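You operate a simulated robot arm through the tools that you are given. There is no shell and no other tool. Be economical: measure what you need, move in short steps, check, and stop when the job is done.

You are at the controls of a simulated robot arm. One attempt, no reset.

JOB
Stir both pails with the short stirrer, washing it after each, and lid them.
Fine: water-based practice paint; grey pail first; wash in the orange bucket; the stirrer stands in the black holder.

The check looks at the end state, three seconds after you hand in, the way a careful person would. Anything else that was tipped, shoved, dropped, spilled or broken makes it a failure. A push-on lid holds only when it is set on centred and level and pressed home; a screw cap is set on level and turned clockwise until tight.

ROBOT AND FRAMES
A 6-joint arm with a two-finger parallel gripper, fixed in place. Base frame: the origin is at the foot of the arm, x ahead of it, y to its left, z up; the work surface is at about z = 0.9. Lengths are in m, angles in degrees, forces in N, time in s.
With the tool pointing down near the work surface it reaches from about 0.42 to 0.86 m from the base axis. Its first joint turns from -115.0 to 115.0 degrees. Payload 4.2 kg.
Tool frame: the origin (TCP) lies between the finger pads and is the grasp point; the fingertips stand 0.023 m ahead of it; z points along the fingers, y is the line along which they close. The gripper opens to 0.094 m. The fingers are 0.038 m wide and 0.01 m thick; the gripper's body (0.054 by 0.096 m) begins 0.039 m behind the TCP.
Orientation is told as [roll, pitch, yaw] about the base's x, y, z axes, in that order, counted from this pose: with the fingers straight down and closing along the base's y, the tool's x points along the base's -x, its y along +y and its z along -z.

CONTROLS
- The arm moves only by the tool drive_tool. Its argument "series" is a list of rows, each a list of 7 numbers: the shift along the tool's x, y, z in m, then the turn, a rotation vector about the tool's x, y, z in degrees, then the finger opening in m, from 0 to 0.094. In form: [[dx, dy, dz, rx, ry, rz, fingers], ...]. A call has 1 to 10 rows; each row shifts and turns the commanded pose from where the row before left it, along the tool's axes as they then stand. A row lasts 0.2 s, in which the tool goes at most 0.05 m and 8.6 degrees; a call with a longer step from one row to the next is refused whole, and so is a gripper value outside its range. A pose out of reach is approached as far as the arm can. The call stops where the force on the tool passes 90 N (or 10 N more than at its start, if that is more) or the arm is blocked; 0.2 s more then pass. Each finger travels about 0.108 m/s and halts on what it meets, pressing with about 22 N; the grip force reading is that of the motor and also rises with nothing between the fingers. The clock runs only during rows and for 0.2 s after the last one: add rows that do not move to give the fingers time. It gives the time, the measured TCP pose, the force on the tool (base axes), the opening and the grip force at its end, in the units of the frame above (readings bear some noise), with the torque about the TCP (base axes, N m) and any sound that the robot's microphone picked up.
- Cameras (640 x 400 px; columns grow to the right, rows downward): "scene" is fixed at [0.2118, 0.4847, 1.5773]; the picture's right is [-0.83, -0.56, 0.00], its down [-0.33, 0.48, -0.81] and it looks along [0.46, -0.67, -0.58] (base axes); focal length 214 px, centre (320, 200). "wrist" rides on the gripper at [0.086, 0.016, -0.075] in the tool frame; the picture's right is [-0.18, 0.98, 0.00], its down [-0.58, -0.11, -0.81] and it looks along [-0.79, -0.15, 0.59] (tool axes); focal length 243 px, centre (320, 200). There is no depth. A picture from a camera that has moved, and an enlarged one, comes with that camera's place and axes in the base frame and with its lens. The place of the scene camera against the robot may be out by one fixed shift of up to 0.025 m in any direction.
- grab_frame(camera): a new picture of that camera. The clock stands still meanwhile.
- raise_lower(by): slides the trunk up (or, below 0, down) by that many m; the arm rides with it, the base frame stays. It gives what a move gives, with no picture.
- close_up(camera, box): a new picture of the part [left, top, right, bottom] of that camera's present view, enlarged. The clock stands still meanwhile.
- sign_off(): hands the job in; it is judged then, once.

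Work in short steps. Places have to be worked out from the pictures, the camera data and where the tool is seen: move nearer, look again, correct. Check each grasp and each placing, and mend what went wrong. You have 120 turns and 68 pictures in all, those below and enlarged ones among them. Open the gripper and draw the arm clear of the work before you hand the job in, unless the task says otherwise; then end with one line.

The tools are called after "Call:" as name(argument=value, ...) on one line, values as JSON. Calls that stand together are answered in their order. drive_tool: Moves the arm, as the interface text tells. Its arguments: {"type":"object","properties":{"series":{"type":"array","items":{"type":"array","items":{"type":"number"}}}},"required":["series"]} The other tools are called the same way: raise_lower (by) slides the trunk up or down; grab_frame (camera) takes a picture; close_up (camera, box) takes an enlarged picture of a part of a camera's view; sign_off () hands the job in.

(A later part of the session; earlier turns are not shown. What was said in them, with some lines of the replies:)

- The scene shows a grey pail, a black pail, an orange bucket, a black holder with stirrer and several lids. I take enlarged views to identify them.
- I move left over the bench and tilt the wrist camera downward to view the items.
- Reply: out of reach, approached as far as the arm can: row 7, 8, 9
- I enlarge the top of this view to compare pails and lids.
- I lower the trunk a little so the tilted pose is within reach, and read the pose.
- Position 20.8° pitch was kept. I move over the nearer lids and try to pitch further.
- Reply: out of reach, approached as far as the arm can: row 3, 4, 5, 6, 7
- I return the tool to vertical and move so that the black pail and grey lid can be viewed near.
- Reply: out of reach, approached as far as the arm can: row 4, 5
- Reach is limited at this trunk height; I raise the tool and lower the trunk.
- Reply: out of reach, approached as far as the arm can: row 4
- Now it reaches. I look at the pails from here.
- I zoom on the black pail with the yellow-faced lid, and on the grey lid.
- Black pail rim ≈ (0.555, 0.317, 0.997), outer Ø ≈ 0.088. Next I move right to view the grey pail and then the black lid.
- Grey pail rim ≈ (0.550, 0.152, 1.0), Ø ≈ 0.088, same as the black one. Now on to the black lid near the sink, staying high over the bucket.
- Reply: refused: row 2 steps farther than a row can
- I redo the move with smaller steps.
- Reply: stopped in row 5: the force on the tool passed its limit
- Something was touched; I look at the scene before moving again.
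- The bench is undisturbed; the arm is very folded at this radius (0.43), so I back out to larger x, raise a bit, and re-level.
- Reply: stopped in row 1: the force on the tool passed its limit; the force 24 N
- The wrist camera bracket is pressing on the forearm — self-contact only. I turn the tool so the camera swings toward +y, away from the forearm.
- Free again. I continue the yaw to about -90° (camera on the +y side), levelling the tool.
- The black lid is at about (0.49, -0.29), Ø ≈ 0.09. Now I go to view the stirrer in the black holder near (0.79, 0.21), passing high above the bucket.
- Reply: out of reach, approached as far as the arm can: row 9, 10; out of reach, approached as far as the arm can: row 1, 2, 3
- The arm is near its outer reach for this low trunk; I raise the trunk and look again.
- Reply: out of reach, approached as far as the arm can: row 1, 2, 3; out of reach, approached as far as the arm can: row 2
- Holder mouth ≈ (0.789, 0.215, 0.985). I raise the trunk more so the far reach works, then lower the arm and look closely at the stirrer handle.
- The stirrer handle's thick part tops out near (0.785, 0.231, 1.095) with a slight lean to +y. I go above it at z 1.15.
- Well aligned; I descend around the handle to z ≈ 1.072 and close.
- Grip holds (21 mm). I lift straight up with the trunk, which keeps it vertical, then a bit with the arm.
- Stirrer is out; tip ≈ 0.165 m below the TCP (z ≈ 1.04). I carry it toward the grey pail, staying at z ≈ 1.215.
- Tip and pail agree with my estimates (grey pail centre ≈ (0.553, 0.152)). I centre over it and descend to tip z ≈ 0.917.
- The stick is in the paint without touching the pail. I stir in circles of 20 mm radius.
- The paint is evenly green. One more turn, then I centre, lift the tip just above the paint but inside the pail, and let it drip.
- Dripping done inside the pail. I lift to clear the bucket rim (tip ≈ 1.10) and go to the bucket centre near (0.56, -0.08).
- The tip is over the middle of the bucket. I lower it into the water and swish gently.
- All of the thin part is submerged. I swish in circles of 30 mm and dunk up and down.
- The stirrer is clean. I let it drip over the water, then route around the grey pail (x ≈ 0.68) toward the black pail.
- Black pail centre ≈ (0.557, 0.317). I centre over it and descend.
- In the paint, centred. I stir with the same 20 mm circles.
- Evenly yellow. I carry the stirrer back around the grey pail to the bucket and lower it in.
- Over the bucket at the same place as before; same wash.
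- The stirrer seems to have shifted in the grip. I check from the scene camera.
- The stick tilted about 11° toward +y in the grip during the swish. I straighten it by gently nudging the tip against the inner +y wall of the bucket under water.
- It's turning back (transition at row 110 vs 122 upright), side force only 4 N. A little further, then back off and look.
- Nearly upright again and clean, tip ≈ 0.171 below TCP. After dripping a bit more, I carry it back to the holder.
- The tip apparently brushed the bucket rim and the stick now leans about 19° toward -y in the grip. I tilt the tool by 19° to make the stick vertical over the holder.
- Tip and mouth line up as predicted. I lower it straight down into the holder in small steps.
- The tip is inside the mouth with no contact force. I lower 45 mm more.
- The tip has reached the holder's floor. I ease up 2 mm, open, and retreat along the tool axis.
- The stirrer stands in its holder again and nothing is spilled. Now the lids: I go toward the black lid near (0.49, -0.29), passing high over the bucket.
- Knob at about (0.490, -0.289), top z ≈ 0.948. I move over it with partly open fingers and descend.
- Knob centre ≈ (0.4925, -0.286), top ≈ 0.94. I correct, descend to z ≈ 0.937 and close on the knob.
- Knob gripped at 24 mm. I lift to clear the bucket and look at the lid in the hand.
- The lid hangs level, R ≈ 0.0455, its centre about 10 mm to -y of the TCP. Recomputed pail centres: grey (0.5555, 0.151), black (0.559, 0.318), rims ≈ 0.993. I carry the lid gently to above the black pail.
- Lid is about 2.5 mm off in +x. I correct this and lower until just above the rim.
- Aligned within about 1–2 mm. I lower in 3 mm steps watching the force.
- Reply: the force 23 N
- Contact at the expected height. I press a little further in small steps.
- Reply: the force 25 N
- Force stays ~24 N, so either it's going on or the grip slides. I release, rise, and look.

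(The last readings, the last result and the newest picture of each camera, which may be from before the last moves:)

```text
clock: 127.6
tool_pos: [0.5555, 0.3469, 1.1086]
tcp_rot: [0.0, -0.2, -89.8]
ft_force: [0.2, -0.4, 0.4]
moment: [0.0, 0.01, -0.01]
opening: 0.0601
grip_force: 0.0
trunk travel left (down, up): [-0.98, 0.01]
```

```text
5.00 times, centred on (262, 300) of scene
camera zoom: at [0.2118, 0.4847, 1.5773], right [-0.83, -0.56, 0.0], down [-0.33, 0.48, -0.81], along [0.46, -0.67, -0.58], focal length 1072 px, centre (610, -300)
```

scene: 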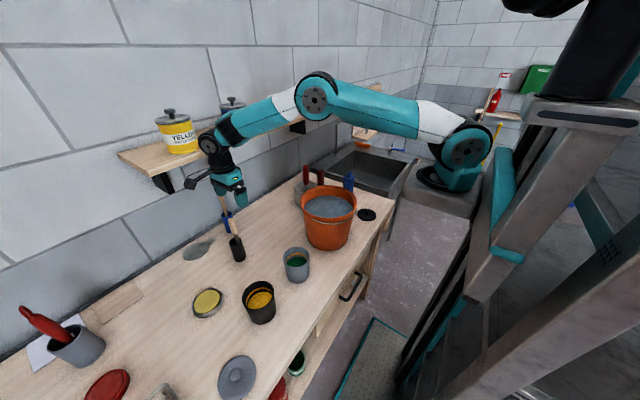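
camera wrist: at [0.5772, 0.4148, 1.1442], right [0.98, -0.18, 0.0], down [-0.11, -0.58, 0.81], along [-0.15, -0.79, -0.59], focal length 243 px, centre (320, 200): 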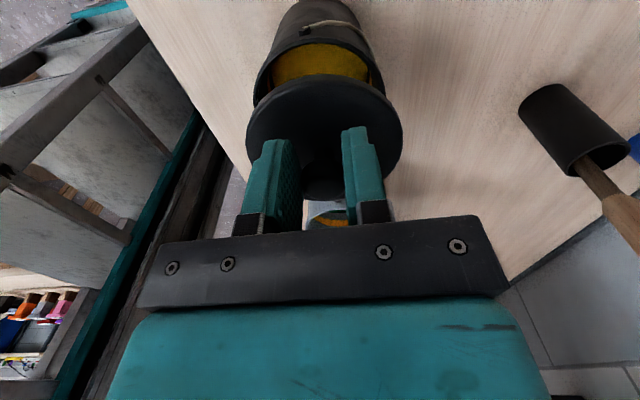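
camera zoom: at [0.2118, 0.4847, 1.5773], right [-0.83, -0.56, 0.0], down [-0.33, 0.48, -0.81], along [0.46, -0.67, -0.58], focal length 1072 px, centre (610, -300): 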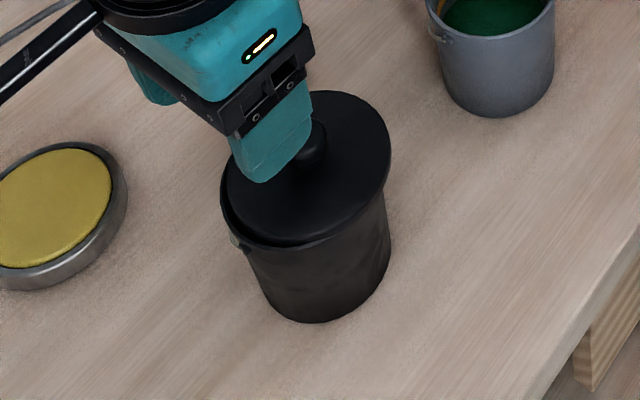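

The lid rests about 5 mm too far toward -y. I regrip the knob more centrally, lift it 12 mm and check alignment again.

Call:
drive_tool(series=[[-0.02, 0.001, 0, 0, 0, 0, 0.06], [-0.018, 0, 0.02, 0, 0, 0, 0.06], [0, 0, 0.03, 0, 0, 0, 0.06], [0, 0, 0.0265, 0, 0, 0, 0.06], [0, 0, 0, 0, 0, 0, 0.04], [0, 0, 0, 0, 0, 0, 0.02], [0, 0, 0, 0, 0, 0, 0.0], [0, 0, 0, 0, 0, 0, 0.0]])

Call:
drive_tool(series=[[0, 0, -0.012, 0, 0, 0, 0], [0, 0, 0, 0, 0, 0, 0]])

Call:
close_up(camera="wrist", box=[200, 0, 440, 240])

```text
clock: 129.4
tool_pos: [0.5569, 0.3088, 1.0299]
tcp_rot: [0.0, -0.2, -89.8]
ft_force: [-0.3, -0.5, 0.2]
moment: [-0.01, 0.0, 0.02]
opening: 0.0243
grip_force: 21.9
trunk travel left (down, up): [-0.98, 0.01]
```

```text
clock: 130.0
tool_pos: [0.5572, 0.3091, 1.043]
tcp_rot: [-0.1, -0.2, -89.8]
ft_force: [-0.1, -0.3, -0.4]
moment: [-0.01, -0.02, 0.0]
opening: 0.0242
grip_force: 22.0
trunk travel left (down, up): [-0.98, 0.01]
```

```text
1.67 times, centred on (320, 120) of wrist
camera zoom: at [0.574, 0.3955, 1.1161], right [0.98, -0.18, 0.0], down [-0.11, -0.58, 0.81], along [-0.15, -0.79, -0.59], focal length 404 px, centre (320, 333)
```

zoom: 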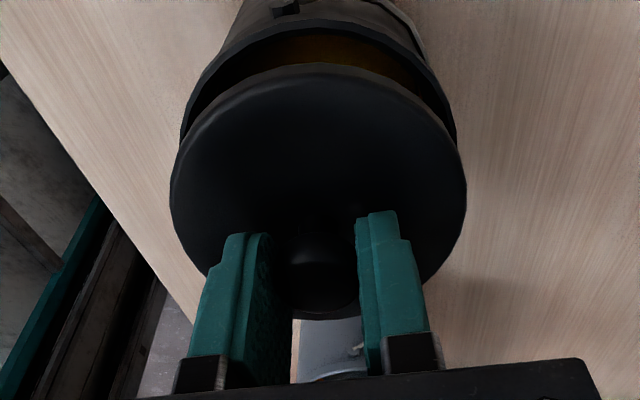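

Lid centre is ≈ (0.558, 0.3135), the rim centre ≈ (0.559, 0.3175). I shift +4.5 mm in y, +1 mm in x, and lower until contact.

Call:
drive_tool(series=[[0.0045, 0.001, 0, 0, 0, 0, 0], [0, 0, 0.005, 0, 0, 0, 0], [0, 0, 0.003, 0, 0, 0, 0], [0, 0, 0.002, 0, 0, 0, 0], [0, 0, 0, 0, 0, 0, 0]])

Call:
drive_tool(series=[[0, 0, 0.002, 0, 0, 0, 0], [0, 0, 0.002, 0, 0, 0, 0], [0, 0, 0, 0, 0, 0, 0]])

```text
clock: 131.2
tool_pos: [0.559, 0.3137, 1.0321]
tcp_rot: [0.0, -0.2, -89.8]
ft_force: [-0.1, 0.4, 0.2]
moment: [0.0, 0.0, -0.02]
opening: 0.0242
grip_force: 21.7
trunk travel left (down, up): [-0.98, 0.01]
```

```text
clock: 132.0
tool_pos: [0.5591, 0.315, 1.0298]
tcp_rot: [0.2, 0.0, -89.8]
ft_force: [-2.4, 4.2, 21.5]
moment: [-0.06, 0.04, 0.02]
opening: 0.0243
grip_force: 21.8
trunk travel left (down, up): [-0.98, 0.01]
heard: snap
```

A snap was heard — the lid went on. I press slightly more, then release, rise, and inspect.

Call:
drive_tool(series=[[0, 0, 0.002, 0, 0, 0, 0], [0, 0, 0.002, 0, 0, 0, 0], [0, 0, 0, 0, 0, 0, 0]])

Call:
drive_tool(series=[[0, 0, -0.002, 0, 0, 0, 0.03], [0, 0, 0, 0, 0, 0, 0.05], [0, 0, 0, 0, 0, 0, 0.06], [0, 0, -0.03, 0, 0, 0, 0.06], [0, 0, -0.04, 0, 0, 0, 0.06], [0.03, 0, -0.02, 0, 0, 0, 0.06], [0, 0, 0, 0, 0, 0, 0.06]])

Call:
close_up(camera="wrist", box=[200, 0, 440, 150])

```text
clock: 132.8
tool_pos: [0.5589, 0.3134, 1.0254]
tcp_rot: [0.2, 0.0, -89.8]
ft_force: [-0.2, 6.8, 28.9]
moment: [0.2, 0.07, -0.01]
opening: 0.0246
grip_force: 22.3
trunk travel left (down, up): [-0.98, 0.01]
```

```text
clock: 134.4
tool_pos: [0.5579, 0.3424, 1.1148]
tcp_rot: [0.0, -0.2, -89.8]
ft_force: [-0.1, 1.1, 0.2]
moment: [0.01, 0.03, 0.01]
opening: 0.0603
grip_force: 0.0
trunk travel left (down, up): [-0.98, 0.01]
```

```text
2.67 times, centred on (320, 75) of wrist
camera zoom: at [0.5747, 0.4276, 1.1887], right [0.98, -0.18, 0.0], down [-0.11, -0.58, 0.81], along [-0.15, -0.8, -0.59], focal length 647 px, centre (320, 533)
```

zoom: 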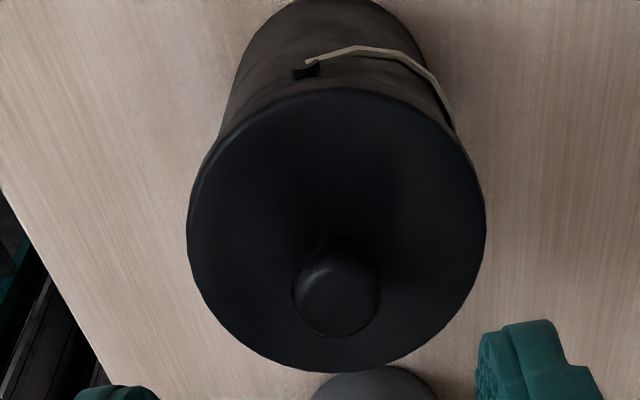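

Seated with no rim showing. For certainty I press centrally on the knob with closed fingers, watching the force.

Call:
drive_tool(series=[[-0.0255, 0.001, 0, 0, 0, 0, 0.02], [0, 0, 0.025, 0, 0, 0, 0.0], [0, 0, 0.025, 0, 0, 0, 0.0], [0, 0, 0.012, 0, 0, 0, 0.0], [0, 0, 0.005, 0, 0, 0, 0.0], [0, 0, 0.003, 0, 0, 0, 0.0], [0, 0, 0, 0, 0, 0, 0]])

```text
clock: 136.0
tool_pos: [0.5601, 0.3176, 1.0497]
tcp_rot: [0.3, 0.2, -89.8]
ft_force: [-4.2, -7.5, 54.8]
moment: [-0.29, 0.13, 0.03]
opening: 0.0002
grip_force: 22.7
trunk travel left (down, up): [-0.98, 0.01]
```

Firmly seated (55 N, no further movement). I retreat up and go to view the grey lid near (0.488, 0.470) and the rack beside it.

Call:
drive_tool(series=[[0, 0, -0.03, 0, 0, 0, 0.0], [0, 0, -0.04, 0, 0, 0, 0.03], [0.04, -0.015, -0.02, 0, 0, 0, 0.06], [0.045, -0.015, 0, 0, 0, 0, 0.06], [0.045, -0.015, 0, 0, 0, 0, 0.06], [0.045, -0.015, 0, 0, 0, 0, 0.06], [0.012, -0.012, 0, 0, 0, 0, 0.06], [0, 0, 0, 0, 0, 0, 0.06]])

Call:
grab_frame(camera="wrist")

```text
clock: 137.8
tool_pos: [0.4861, 0.5058, 1.1365]
tcp_rot: [0.0, -0.1, -89.8]
ft_force: [0.2, -0.5, -0.3]
moment: [-0.01, -0.02, -0.03]
opening: 0.0601
grip_force: 0.1
trunk travel left (down, up): [-0.98, 0.01]
```

```text
8 pictures are left
camera wrist: at [0.5032, 0.5922, 1.2098], right [0.98, -0.18, 0.0], down [-0.11, -0.58, 0.81], along [-0.15, -0.8, -0.59], focal length 243 px, centre (320, 200)
```

wrist: 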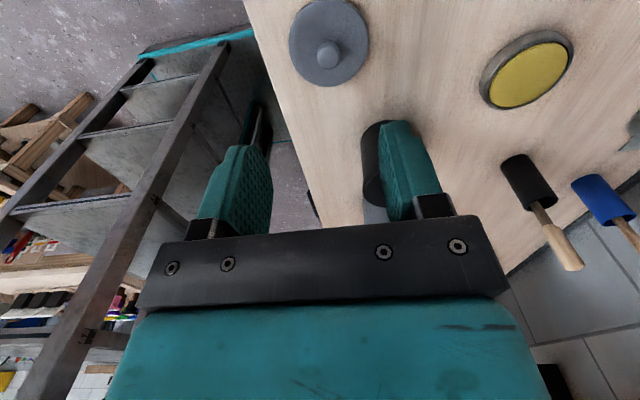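

Grey lid centre ≈ (0.490, 0.4745), knob top ≈ 0.932, Ø ≈ 0.09. I centre over it, turn the tool by 45° so the camera keeps clear of the rack, and descend.

Call:
drive_tool(series=[[-0.0313, 0.004, 0, 0, 0, -7.5, 0.06], [0, 0, 0, 0, 0, -7.5, 0.06], [0, 0, 0, 0, 0, -7.5, 0.06], [0, 0, 0, 0, 0, -7.5, 0.06], [0, 0, 0, 0, 0, -7.5, 0.06], [0, 0, 0, 0, 0, -7.5, 0.06], [0, 0, 0.04, 0, 0, 0, 0.06], [0, 0, 0.04, 0, 0, 0, 0.06], [0, 0, 0.04, 0, 0, 0, 0.06], [0, 0, 0.03, 0, 0, 0, 0.06]])

```text
clock: 140.0
tool_pos: [0.4891, 0.4691, 0.9883]
tcp_rot: [0.1, -0.2, -44.8]
ft_force: [0.5, 0.9, 0.0]
moment: [-0.05, 0.02, -0.03]
opening: 0.0601
grip_force: 0.1
out of reach, approached as far as the arm can: row 10
trunk travel left (down, up): [-0.98, 0.01]
```

Out of reach low down with the trunk this high. I raise the arm, lower the trunk by 0.15, and correct y by 5 mm.

Call:
drive_tool(series=[[0, 0, -0.04, 0, 0, 0, 0.06], [0, 0, -0.04, 0, 0, 0, 0.06], [0, 0, -0.04, 0, 0, 0, 0.06], [0, 0, -0.03, 0, 0, 0, 0.06], [0, 0, 0, 0, 0, 0, 0.06]])

Call:
raise_lower(by=-0.13)

Call:
drive_tool(series=[[0.003, 0.0045, 0.01, 0, 0, 0, 0.06], [0, 0, 0.01, 0, 0, 0, 0.06], [0, 0, 0, 0, 0, 0, 0.06]])

```text
clock: 141.2
tool_pos: [0.5026, 0.4963, 1.1321]
tcp_rot: [-0.3, -0.1, -44.8]
ft_force: [-0.1, -0.8, 0.0]
moment: [0.0, 0.0, 0.01]
opening: 0.0599
grip_force: 0.1
out of reach, approached as far as the arm can: row 1, 2, 3, 4
trunk travel left (down, up): [-0.98, 0.01]
```

```text
clock: 142.7
tool_pos: [0.5021, 0.4979, 1.0006]
tcp_rot: [-0.1, -0.2, -44.7]
ft_force: [0.2, -0.4, 0.4]
moment: [0.01, 0.01, 0.0]
opening: 0.06
grip_force: 0.1
trunk travel left (down, up): [-0.85, 0.14]
```

```text
clock: 143.5
tool_pos: [0.5016, 0.4975, 0.9797]
tcp_rot: [-0.1, -0.2, -44.8]
ft_force: [0.0, -1.0, -0.3]
moment: [0.04, -0.01, 0.01]
opening: 0.0601
grip_force: 0.1
out of reach, approached as far as the arm can: row 1
trunk travel left (down, up): [-0.85, 0.14]
```

The position drifted to (0.502, 0.4975) due to the reach handling. I move back inward over the knob at this safe height.

Call:
drive_tool(series=[[-0.004, -0.012, 0, 0, 0, 0, 0.06], [-0.0041, -0.0125, 0, 0, 0, 0, 0.06], [0, 0, 0, 0, 0, 0, 0.06]])

```text
clock: 144.3
tool_pos: [0.4902, 0.474, 0.9822]
tcp_rot: [0.0, -0.1, -44.9]
ft_force: [0.0, -0.3, -0.4]
moment: [0.0, -0.02, 0.0]
opening: 0.0599
grip_force: 0.1
out of reach, approached as far as the arm can: row 1
trunk travel left (down, up): [-0.85, 0.14]
```

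Now exactly over the knob. I descend to z ≈ 0.937 stepwise.

Call:
drive_tool(series=[[0, 0, 0.02, 0, 0, 0, 0.06], [0, 0, 0.015, 0, 0, 0, 0.06], [0, 0, 0.009, 0, 0, 0, 0.06], [0, 0, 0, 0, 0, 0, 0.06]])

Call:
close_up(camera="wrist", box=[160, 0, 480, 240])

```text
clock: 145.3
tool_pos: [0.4884, 0.4746, 0.9362]
tcp_rot: [-0.1, -0.2, -44.8]
ft_force: [0.5, -0.8, -0.7]
moment: [0.02, 0.01, -0.02]
opening: 0.06
grip_force: 0.0
trunk travel left (down, up): [-0.85, 0.14]
```

```text
1.67 times, centred on (320, 120) of wrist
camera zoom: at [0.4398, 0.5468, 1.0114], right [0.82, 0.57, 0.0], down [0.34, -0.48, 0.81], along [0.46, -0.67, -0.59], focal length 404 px, centre (320, 333)
```

zoom: 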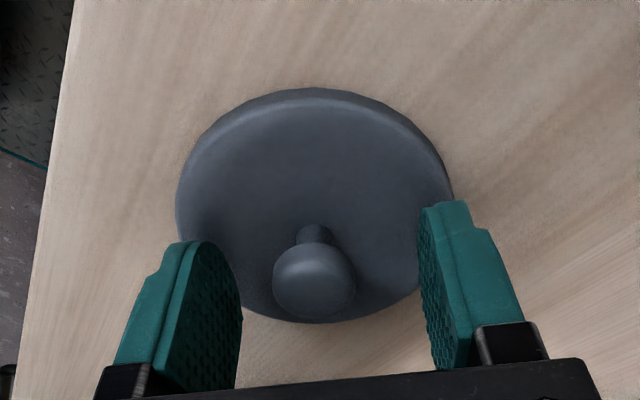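

The knob is ~5 mm off both ways; I correct and close.

Call:
drive_tool(series=[[-0.005, -0.005, 0.0, 0, 0, 0, 0.06], [0, 0, 0, 0, 0, 0, 0.06], [0, 0, 0, 0, 0, 0, 0.04], [0, 0, 0, 0, 0, 0, 0.02], [0, 0, 0, 0, 0, 0, 0.0], [0, 0, 0, 0, 0, 0, 0.0]])

```text
clock: 146.7
tool_pos: [0.4903, 0.4673, 0.9373]
tcp_rot: [-0.1, -0.2, -44.8]
ft_force: [0.5, -0.6, 0.9]
moment: [-0.07, -0.01, 0.02]
opening: 0.0243
grip_force: 22.0
trunk travel left (down, up): [-0.85, 0.14]
```

Gripped. I lift with the trunk, then turn the tool back to yaw -90°.

Call:
raise_lower(by=0.08)

Call:
drive_tool(series=[[0, 0, 0, 0, 0, 7.5, 0], [0, 0, 0, 0, 0, 7.5, 0], [0, 0, 0, 0, 0, 7.5, 0], [0, 0, 0, 0, 0, 7.5, 0], [0, 0, 0, 0, 0, 7.5, 0], [0, 0, 0, 0, 0, 7.6, 0], [0, 0, -0.03, 0, 0, 0, 0], [0, 0, -0.03, 0, 0, 0, 0], [0, 0, -0.03, 0, 0, 0, 0], [0, 0, -0.03, 0, 0, 0, 0]])

```text
clock: 147.9
tool_pos: [0.4891, 0.4676, 1.0186]
tcp_rot: [-0.1, -0.2, -44.9]
ft_force: [-0.4, -0.2, -0.5]
moment: [-0.02, 0.01, 0.01]
opening: 0.0243
grip_force: 23.0
trunk travel left (down, up): [-0.93, 0.06]
```

```text
clock: 150.1
tool_pos: [0.4891, 0.4682, 1.139]
tcp_rot: [0.0, -0.2, -90.0]
ft_force: [-0.4, 0.8, -0.5]
moment: [-0.01, 0.04, -0.02]
opening: 0.0243
grip_force: 21.5
trunk travel left (down, up): [-0.93, 0.06]
```

Now I carry it to the grey pail, above the black lid's height.

Call:
drive_tool(series=[[-0.02, 0.0066, 0, 0, 0, 0, 0], [-0.033, 0.0066, 0, 0, 0, 0, 0], [-0.033, 0.0066, 0, 0, 0, 0, 0], [-0.033, 0.0066, 0, 0, 0, 0, 0], [-0.033, 0.0066, 0, 0, 0, 0, 0], [-0.033, 0.0066, 0, 0, 0, 0, 0], [-0.033, 0.0066, 0, 0, 0, 0, 0], [-0.033, 0.0066, 0, 0, 0, 0, 0], [-0.033, 0.0066, 0, 0, 0, 0, 0], [-0.033, 0.0066, 0, 0, 0, 0, 0]])

Call:
drive_tool(series=[[0, 0, 0.03, 0, 0, 0, 0], [0, 0, 0.03, 0, 0, 0, 0], [0, 0, 0.03, 0, 0, 0, 0], [0, 0, 0.006, 0, 0, 0, 0], [0, 0, 0, 0, 0, 0, 0]])

Call:
close_up(camera="wrist", box=[200, 0, 440, 240])

```text
clock: 152.3
tool_pos: [0.5543, 0.151, 1.14]
tcp_rot: [0.0, -0.2, -89.9]
ft_force: [-0.1, 0.0, -1.0]
moment: [0.0, 0.02, 0.0]
opening: 0.0241
grip_force: 21.8
trunk travel left (down, up): [-0.93, 0.06]
```

```text
clock: 153.5
tool_pos: [0.5557, 0.1519, 1.0433]
tcp_rot: [0.1, -0.2, -89.9]
ft_force: [-0.2, 0.5, -0.2]
moment: [-0.03, -0.03, -0.01]
opening: 0.0243
grip_force: 21.8
trunk travel left (down, up): [-0.93, 0.06]
```

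```text
1.67 times, centred on (320, 120) of wrist
camera zoom: at [0.572, 0.2377, 1.1171], right [0.98, -0.18, 0.0], down [-0.11, -0.58, 0.81], along [-0.15, -0.8, -0.59], focal length 404 px, centre (320, 333)
```

zoom: 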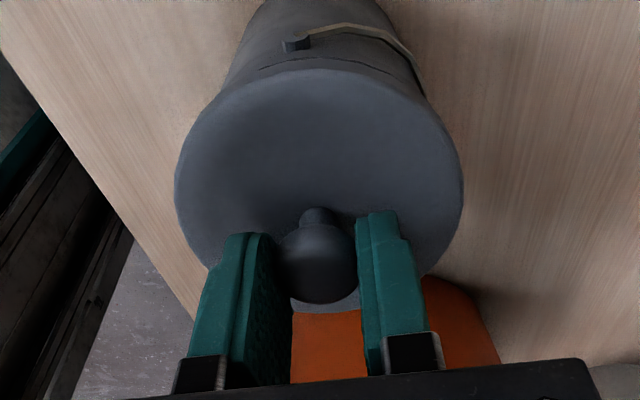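

Lid centre ≈ (0.556, 0.156); pail centre ≈ (0.5555, 0.1525). I shift -3.5 mm in y and lower to contact.

Call:
drive_tool(series=[[-0.0035, 0, 0, 0, 0, 0, 0], [0, 0, 0.005, 0, 0, 0, 0], [0, 0, 0.003, 0, 0, 0, 0], [0, 0, 0.002, 0, 0, 0, 0], [0, 0, 0, 0, 0, 0, 0]])

Call:
close_up(camera="wrist", box=[200, 0, 440, 150])

```text
clock: 154.7
tool_pos: [0.5574, 0.1473, 1.034]
tcp_rot: [0.1, -0.2, -89.9]
ft_force: [0.0, -0.3, 12.5]
moment: [-0.04, 0.0, -0.04]
opening: 0.0245
grip_force: 22.0
trunk travel left (down, up): [-0.93, 0.06]
```

```text
2.67 times, centred on (320, 75) of wrist
camera zoom: at [0.5729, 0.2333, 1.1081], right [0.98, -0.18, 0.0], down [-0.11, -0.58, 0.81], along [-0.15, -0.79, -0.59], focal length 647 px, centre (320, 533)
```

zoom: 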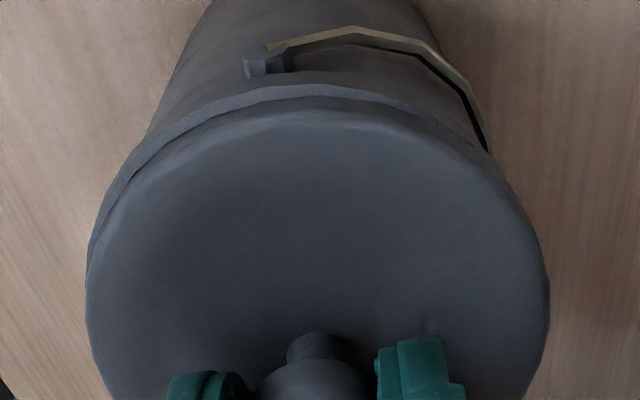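

Just in contact; the rim shows slightly at the -x/+y side, so I lift 3 mm, shift (-1.5, +1.5) mm and press down gently.

Call:
drive_tool(series=[[0, 0, -0.004, 0, 0, 0, 0], [0.0015, -0.0017, 0, 0, 0, 0, 0], [0, 0, 0.003, 0, 0, 0, 0], [0, 0, 0.002, 0, 0, 0, 0], [0, 0, 0.002, 0, 0, 0, 0], [0, 0, 0, 0, 0, 0, 0]])

Call:
drive_tool(series=[[0, 0, 0.002, 0, 0, 0, 0], [0, 0, 0.002, 0, 0, 0, 0], [0, 0, 0, 0, 0, 0, 0]])

```text
clock: 156.1
tool_pos: [0.5547, 0.1498, 1.0304]
tcp_rot: [0.1, -0.1, -89.8]
ft_force: [6.3, 4.9, 21.9]
moment: [0.29, -0.12, -0.02]
opening: 0.0245
grip_force: 22.0
trunk travel left (down, up): [-0.93, 0.06]
heard: snap
```

```text
clock: 156.9
tool_pos: [0.5558, 0.1482, 1.0267]
tcp_rot: [0.1, -0.2, -90.0]
ft_force: [8.0, 3.5, 24.2]
moment: [0.04, -0.08, -0.02]
opening: 0.0244
grip_force: 21.6
trunk travel left (down, up): [-0.93, 0.06]
```

Snap heard. I release, rise and inspect.

Call:
drive_tool(series=[[0, 0, -0.003, 0, 0, 0, 0.03], [0, 0, 0, 0, 0, 0, 0.05], [0, 0, 0, 0, 0, 0, 0.06], [0, 0, -0.03, 0, 0, 0, 0.06], [0, 0, -0.04, 0, 0, 0, 0.06], [0.03, 0, -0.02, 0, 0, 0, 0.06], [0, 0, 0, 0, 0, 0, 0.06]])

Call:
close_up(camera="wrist", box=[200, 0, 440, 150])

```text
clock: 158.5
tool_pos: [0.554, 0.18, 1.1216]
tcp_rot: [0.1, -0.1, -89.9]
ft_force: [0.2, -0.2, -0.2]
moment: [-0.02, -0.01, 0.01]
opening: 0.0601
grip_force: 0.1
trunk travel left (down, up): [-0.93, 0.06]
```

```text
2.67 times, centred on (320, 75) of wrist
camera zoom: at [0.5709, 0.2651, 1.1945], right [0.98, -0.18, 0.0], down [-0.11, -0.58, 0.81], along [-0.15, -0.8, -0.59], focal length 647 px, centre (320, 533)
```

zoom: 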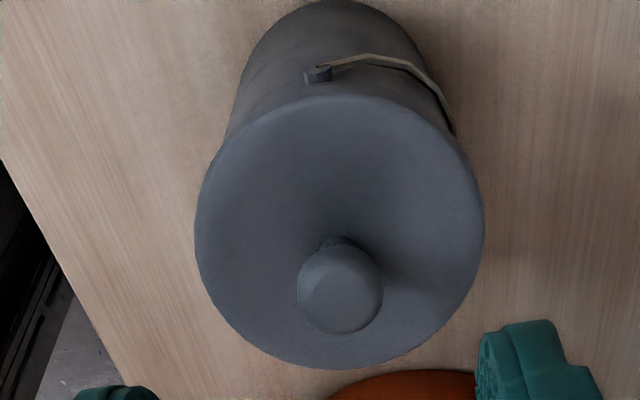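

Seated all round. Same central press on the knob with closed fingers for certainty.

Call:
drive_tool(series=[[-0.028, 0.001, 0, 0, 0, 0, 0.02], [0, 0, 0.025, 0, 0, 0, 0.0], [0, 0, 0.025, 0, 0, 0, 0.0], [0, 0, 0.018, 0, 0, 0, 0.0], [0, 0, 0.005, 0, 0, 0, 0.0], [0, 0, 0.003, 0, 0, 0, 0.0], [0, 0, 0, 0, 0, 0, 0]])

```text
clock: 160.3
tool_pos: [0.5558, 0.1525, 1.0495]
tcp_rot: [0.5, 0.1, -89.9]
ft_force: [-14.8, -10.4, 57.3]
moment: [-0.26, 0.38, -0.01]
opening: 0.0
grip_force: 22.3
trunk travel left (down, up): [-0.93, 0.06]
stopped in row 7: the force on the tool passed its limit (the readings are from after the stop); the commanded pose is now the measured one
```

Solid at ~57 N+. I retreat upward with fingers open, away from the work, and check the scene.

Call:
drive_tool(series=[[0, 0, -0.03, 0, 0, 0, 0.0], [0, 0, -0.045, 0, 0, 0, 0.03], [0, 0, -0.045, 0, 0, 0, 0.06], [0, 0, -0.045, 0, 0, 0, 0.094], [0, 0, -0.045, 0, 0, 0, 0.094], [0, 0, -0.03, 0, 0, 0, 0.094], [-0.04, -0.01, 0, 0, 0, 0, 0.094], [-0.04, -0.01, 0, 0, 0, 0, 0.094], [-0.04, 0, 0, 0, 0, 0, 0.094], [0, 0, 0, 0, 0, 0, 0.094]])

Call:
grab_frame(camera="scene")

Call:
close_up(camera="scene", box=[180, 200, 340, 330])

```text
clock: 162.5
tool_pos: [0.5364, 0.0329, 1.2859]
tcp_rot: [0.4, 0.1, -89.8]
ft_force: [0.5, 0.4, 0.2]
moment: [0.0, -0.02, -0.01]
opening: 0.094
grip_force: 0.0
trunk travel left (down, up): [-0.93, 0.06]
```

```text
3 pictures are left
```

scene: 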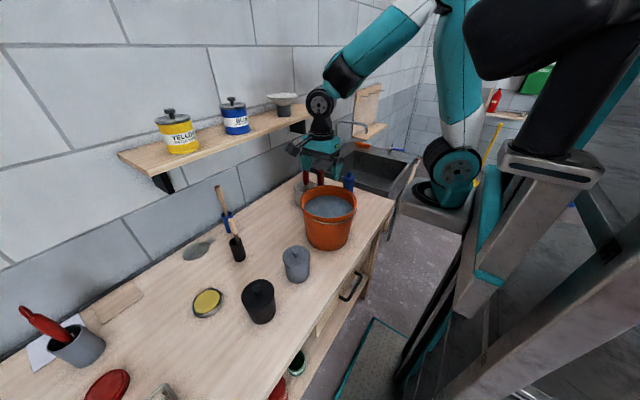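

```text
3.08 times, centred on (260, 265) of scene
camera zoom: at [0.2118, 0.4847, 1.5773], right [-0.83, -0.56, 0.0], down [-0.33, 0.48, -0.81], along [0.46, -0.67, -0.58], focal length 660 px, centre (505, 0)
```

zoom: 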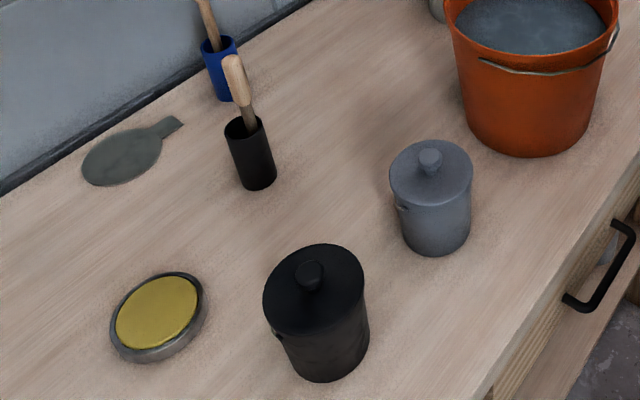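

Both pails are lidded and level, the clean stirrer is back in the black holder, nothing is spilled, and the gripper is open and clear. I hand in.

Call:
sign_off()

```text
The job is handed in.
```

I stirred the grey pail and then the black one with the short stirrer, washed it in the orange bucket after each, and pushed each pail's own-colour lid on. Each lid snapped and held under a firm press. The stirrer is back in the black holder, and the last pictures show nothing spilled or knocked over.
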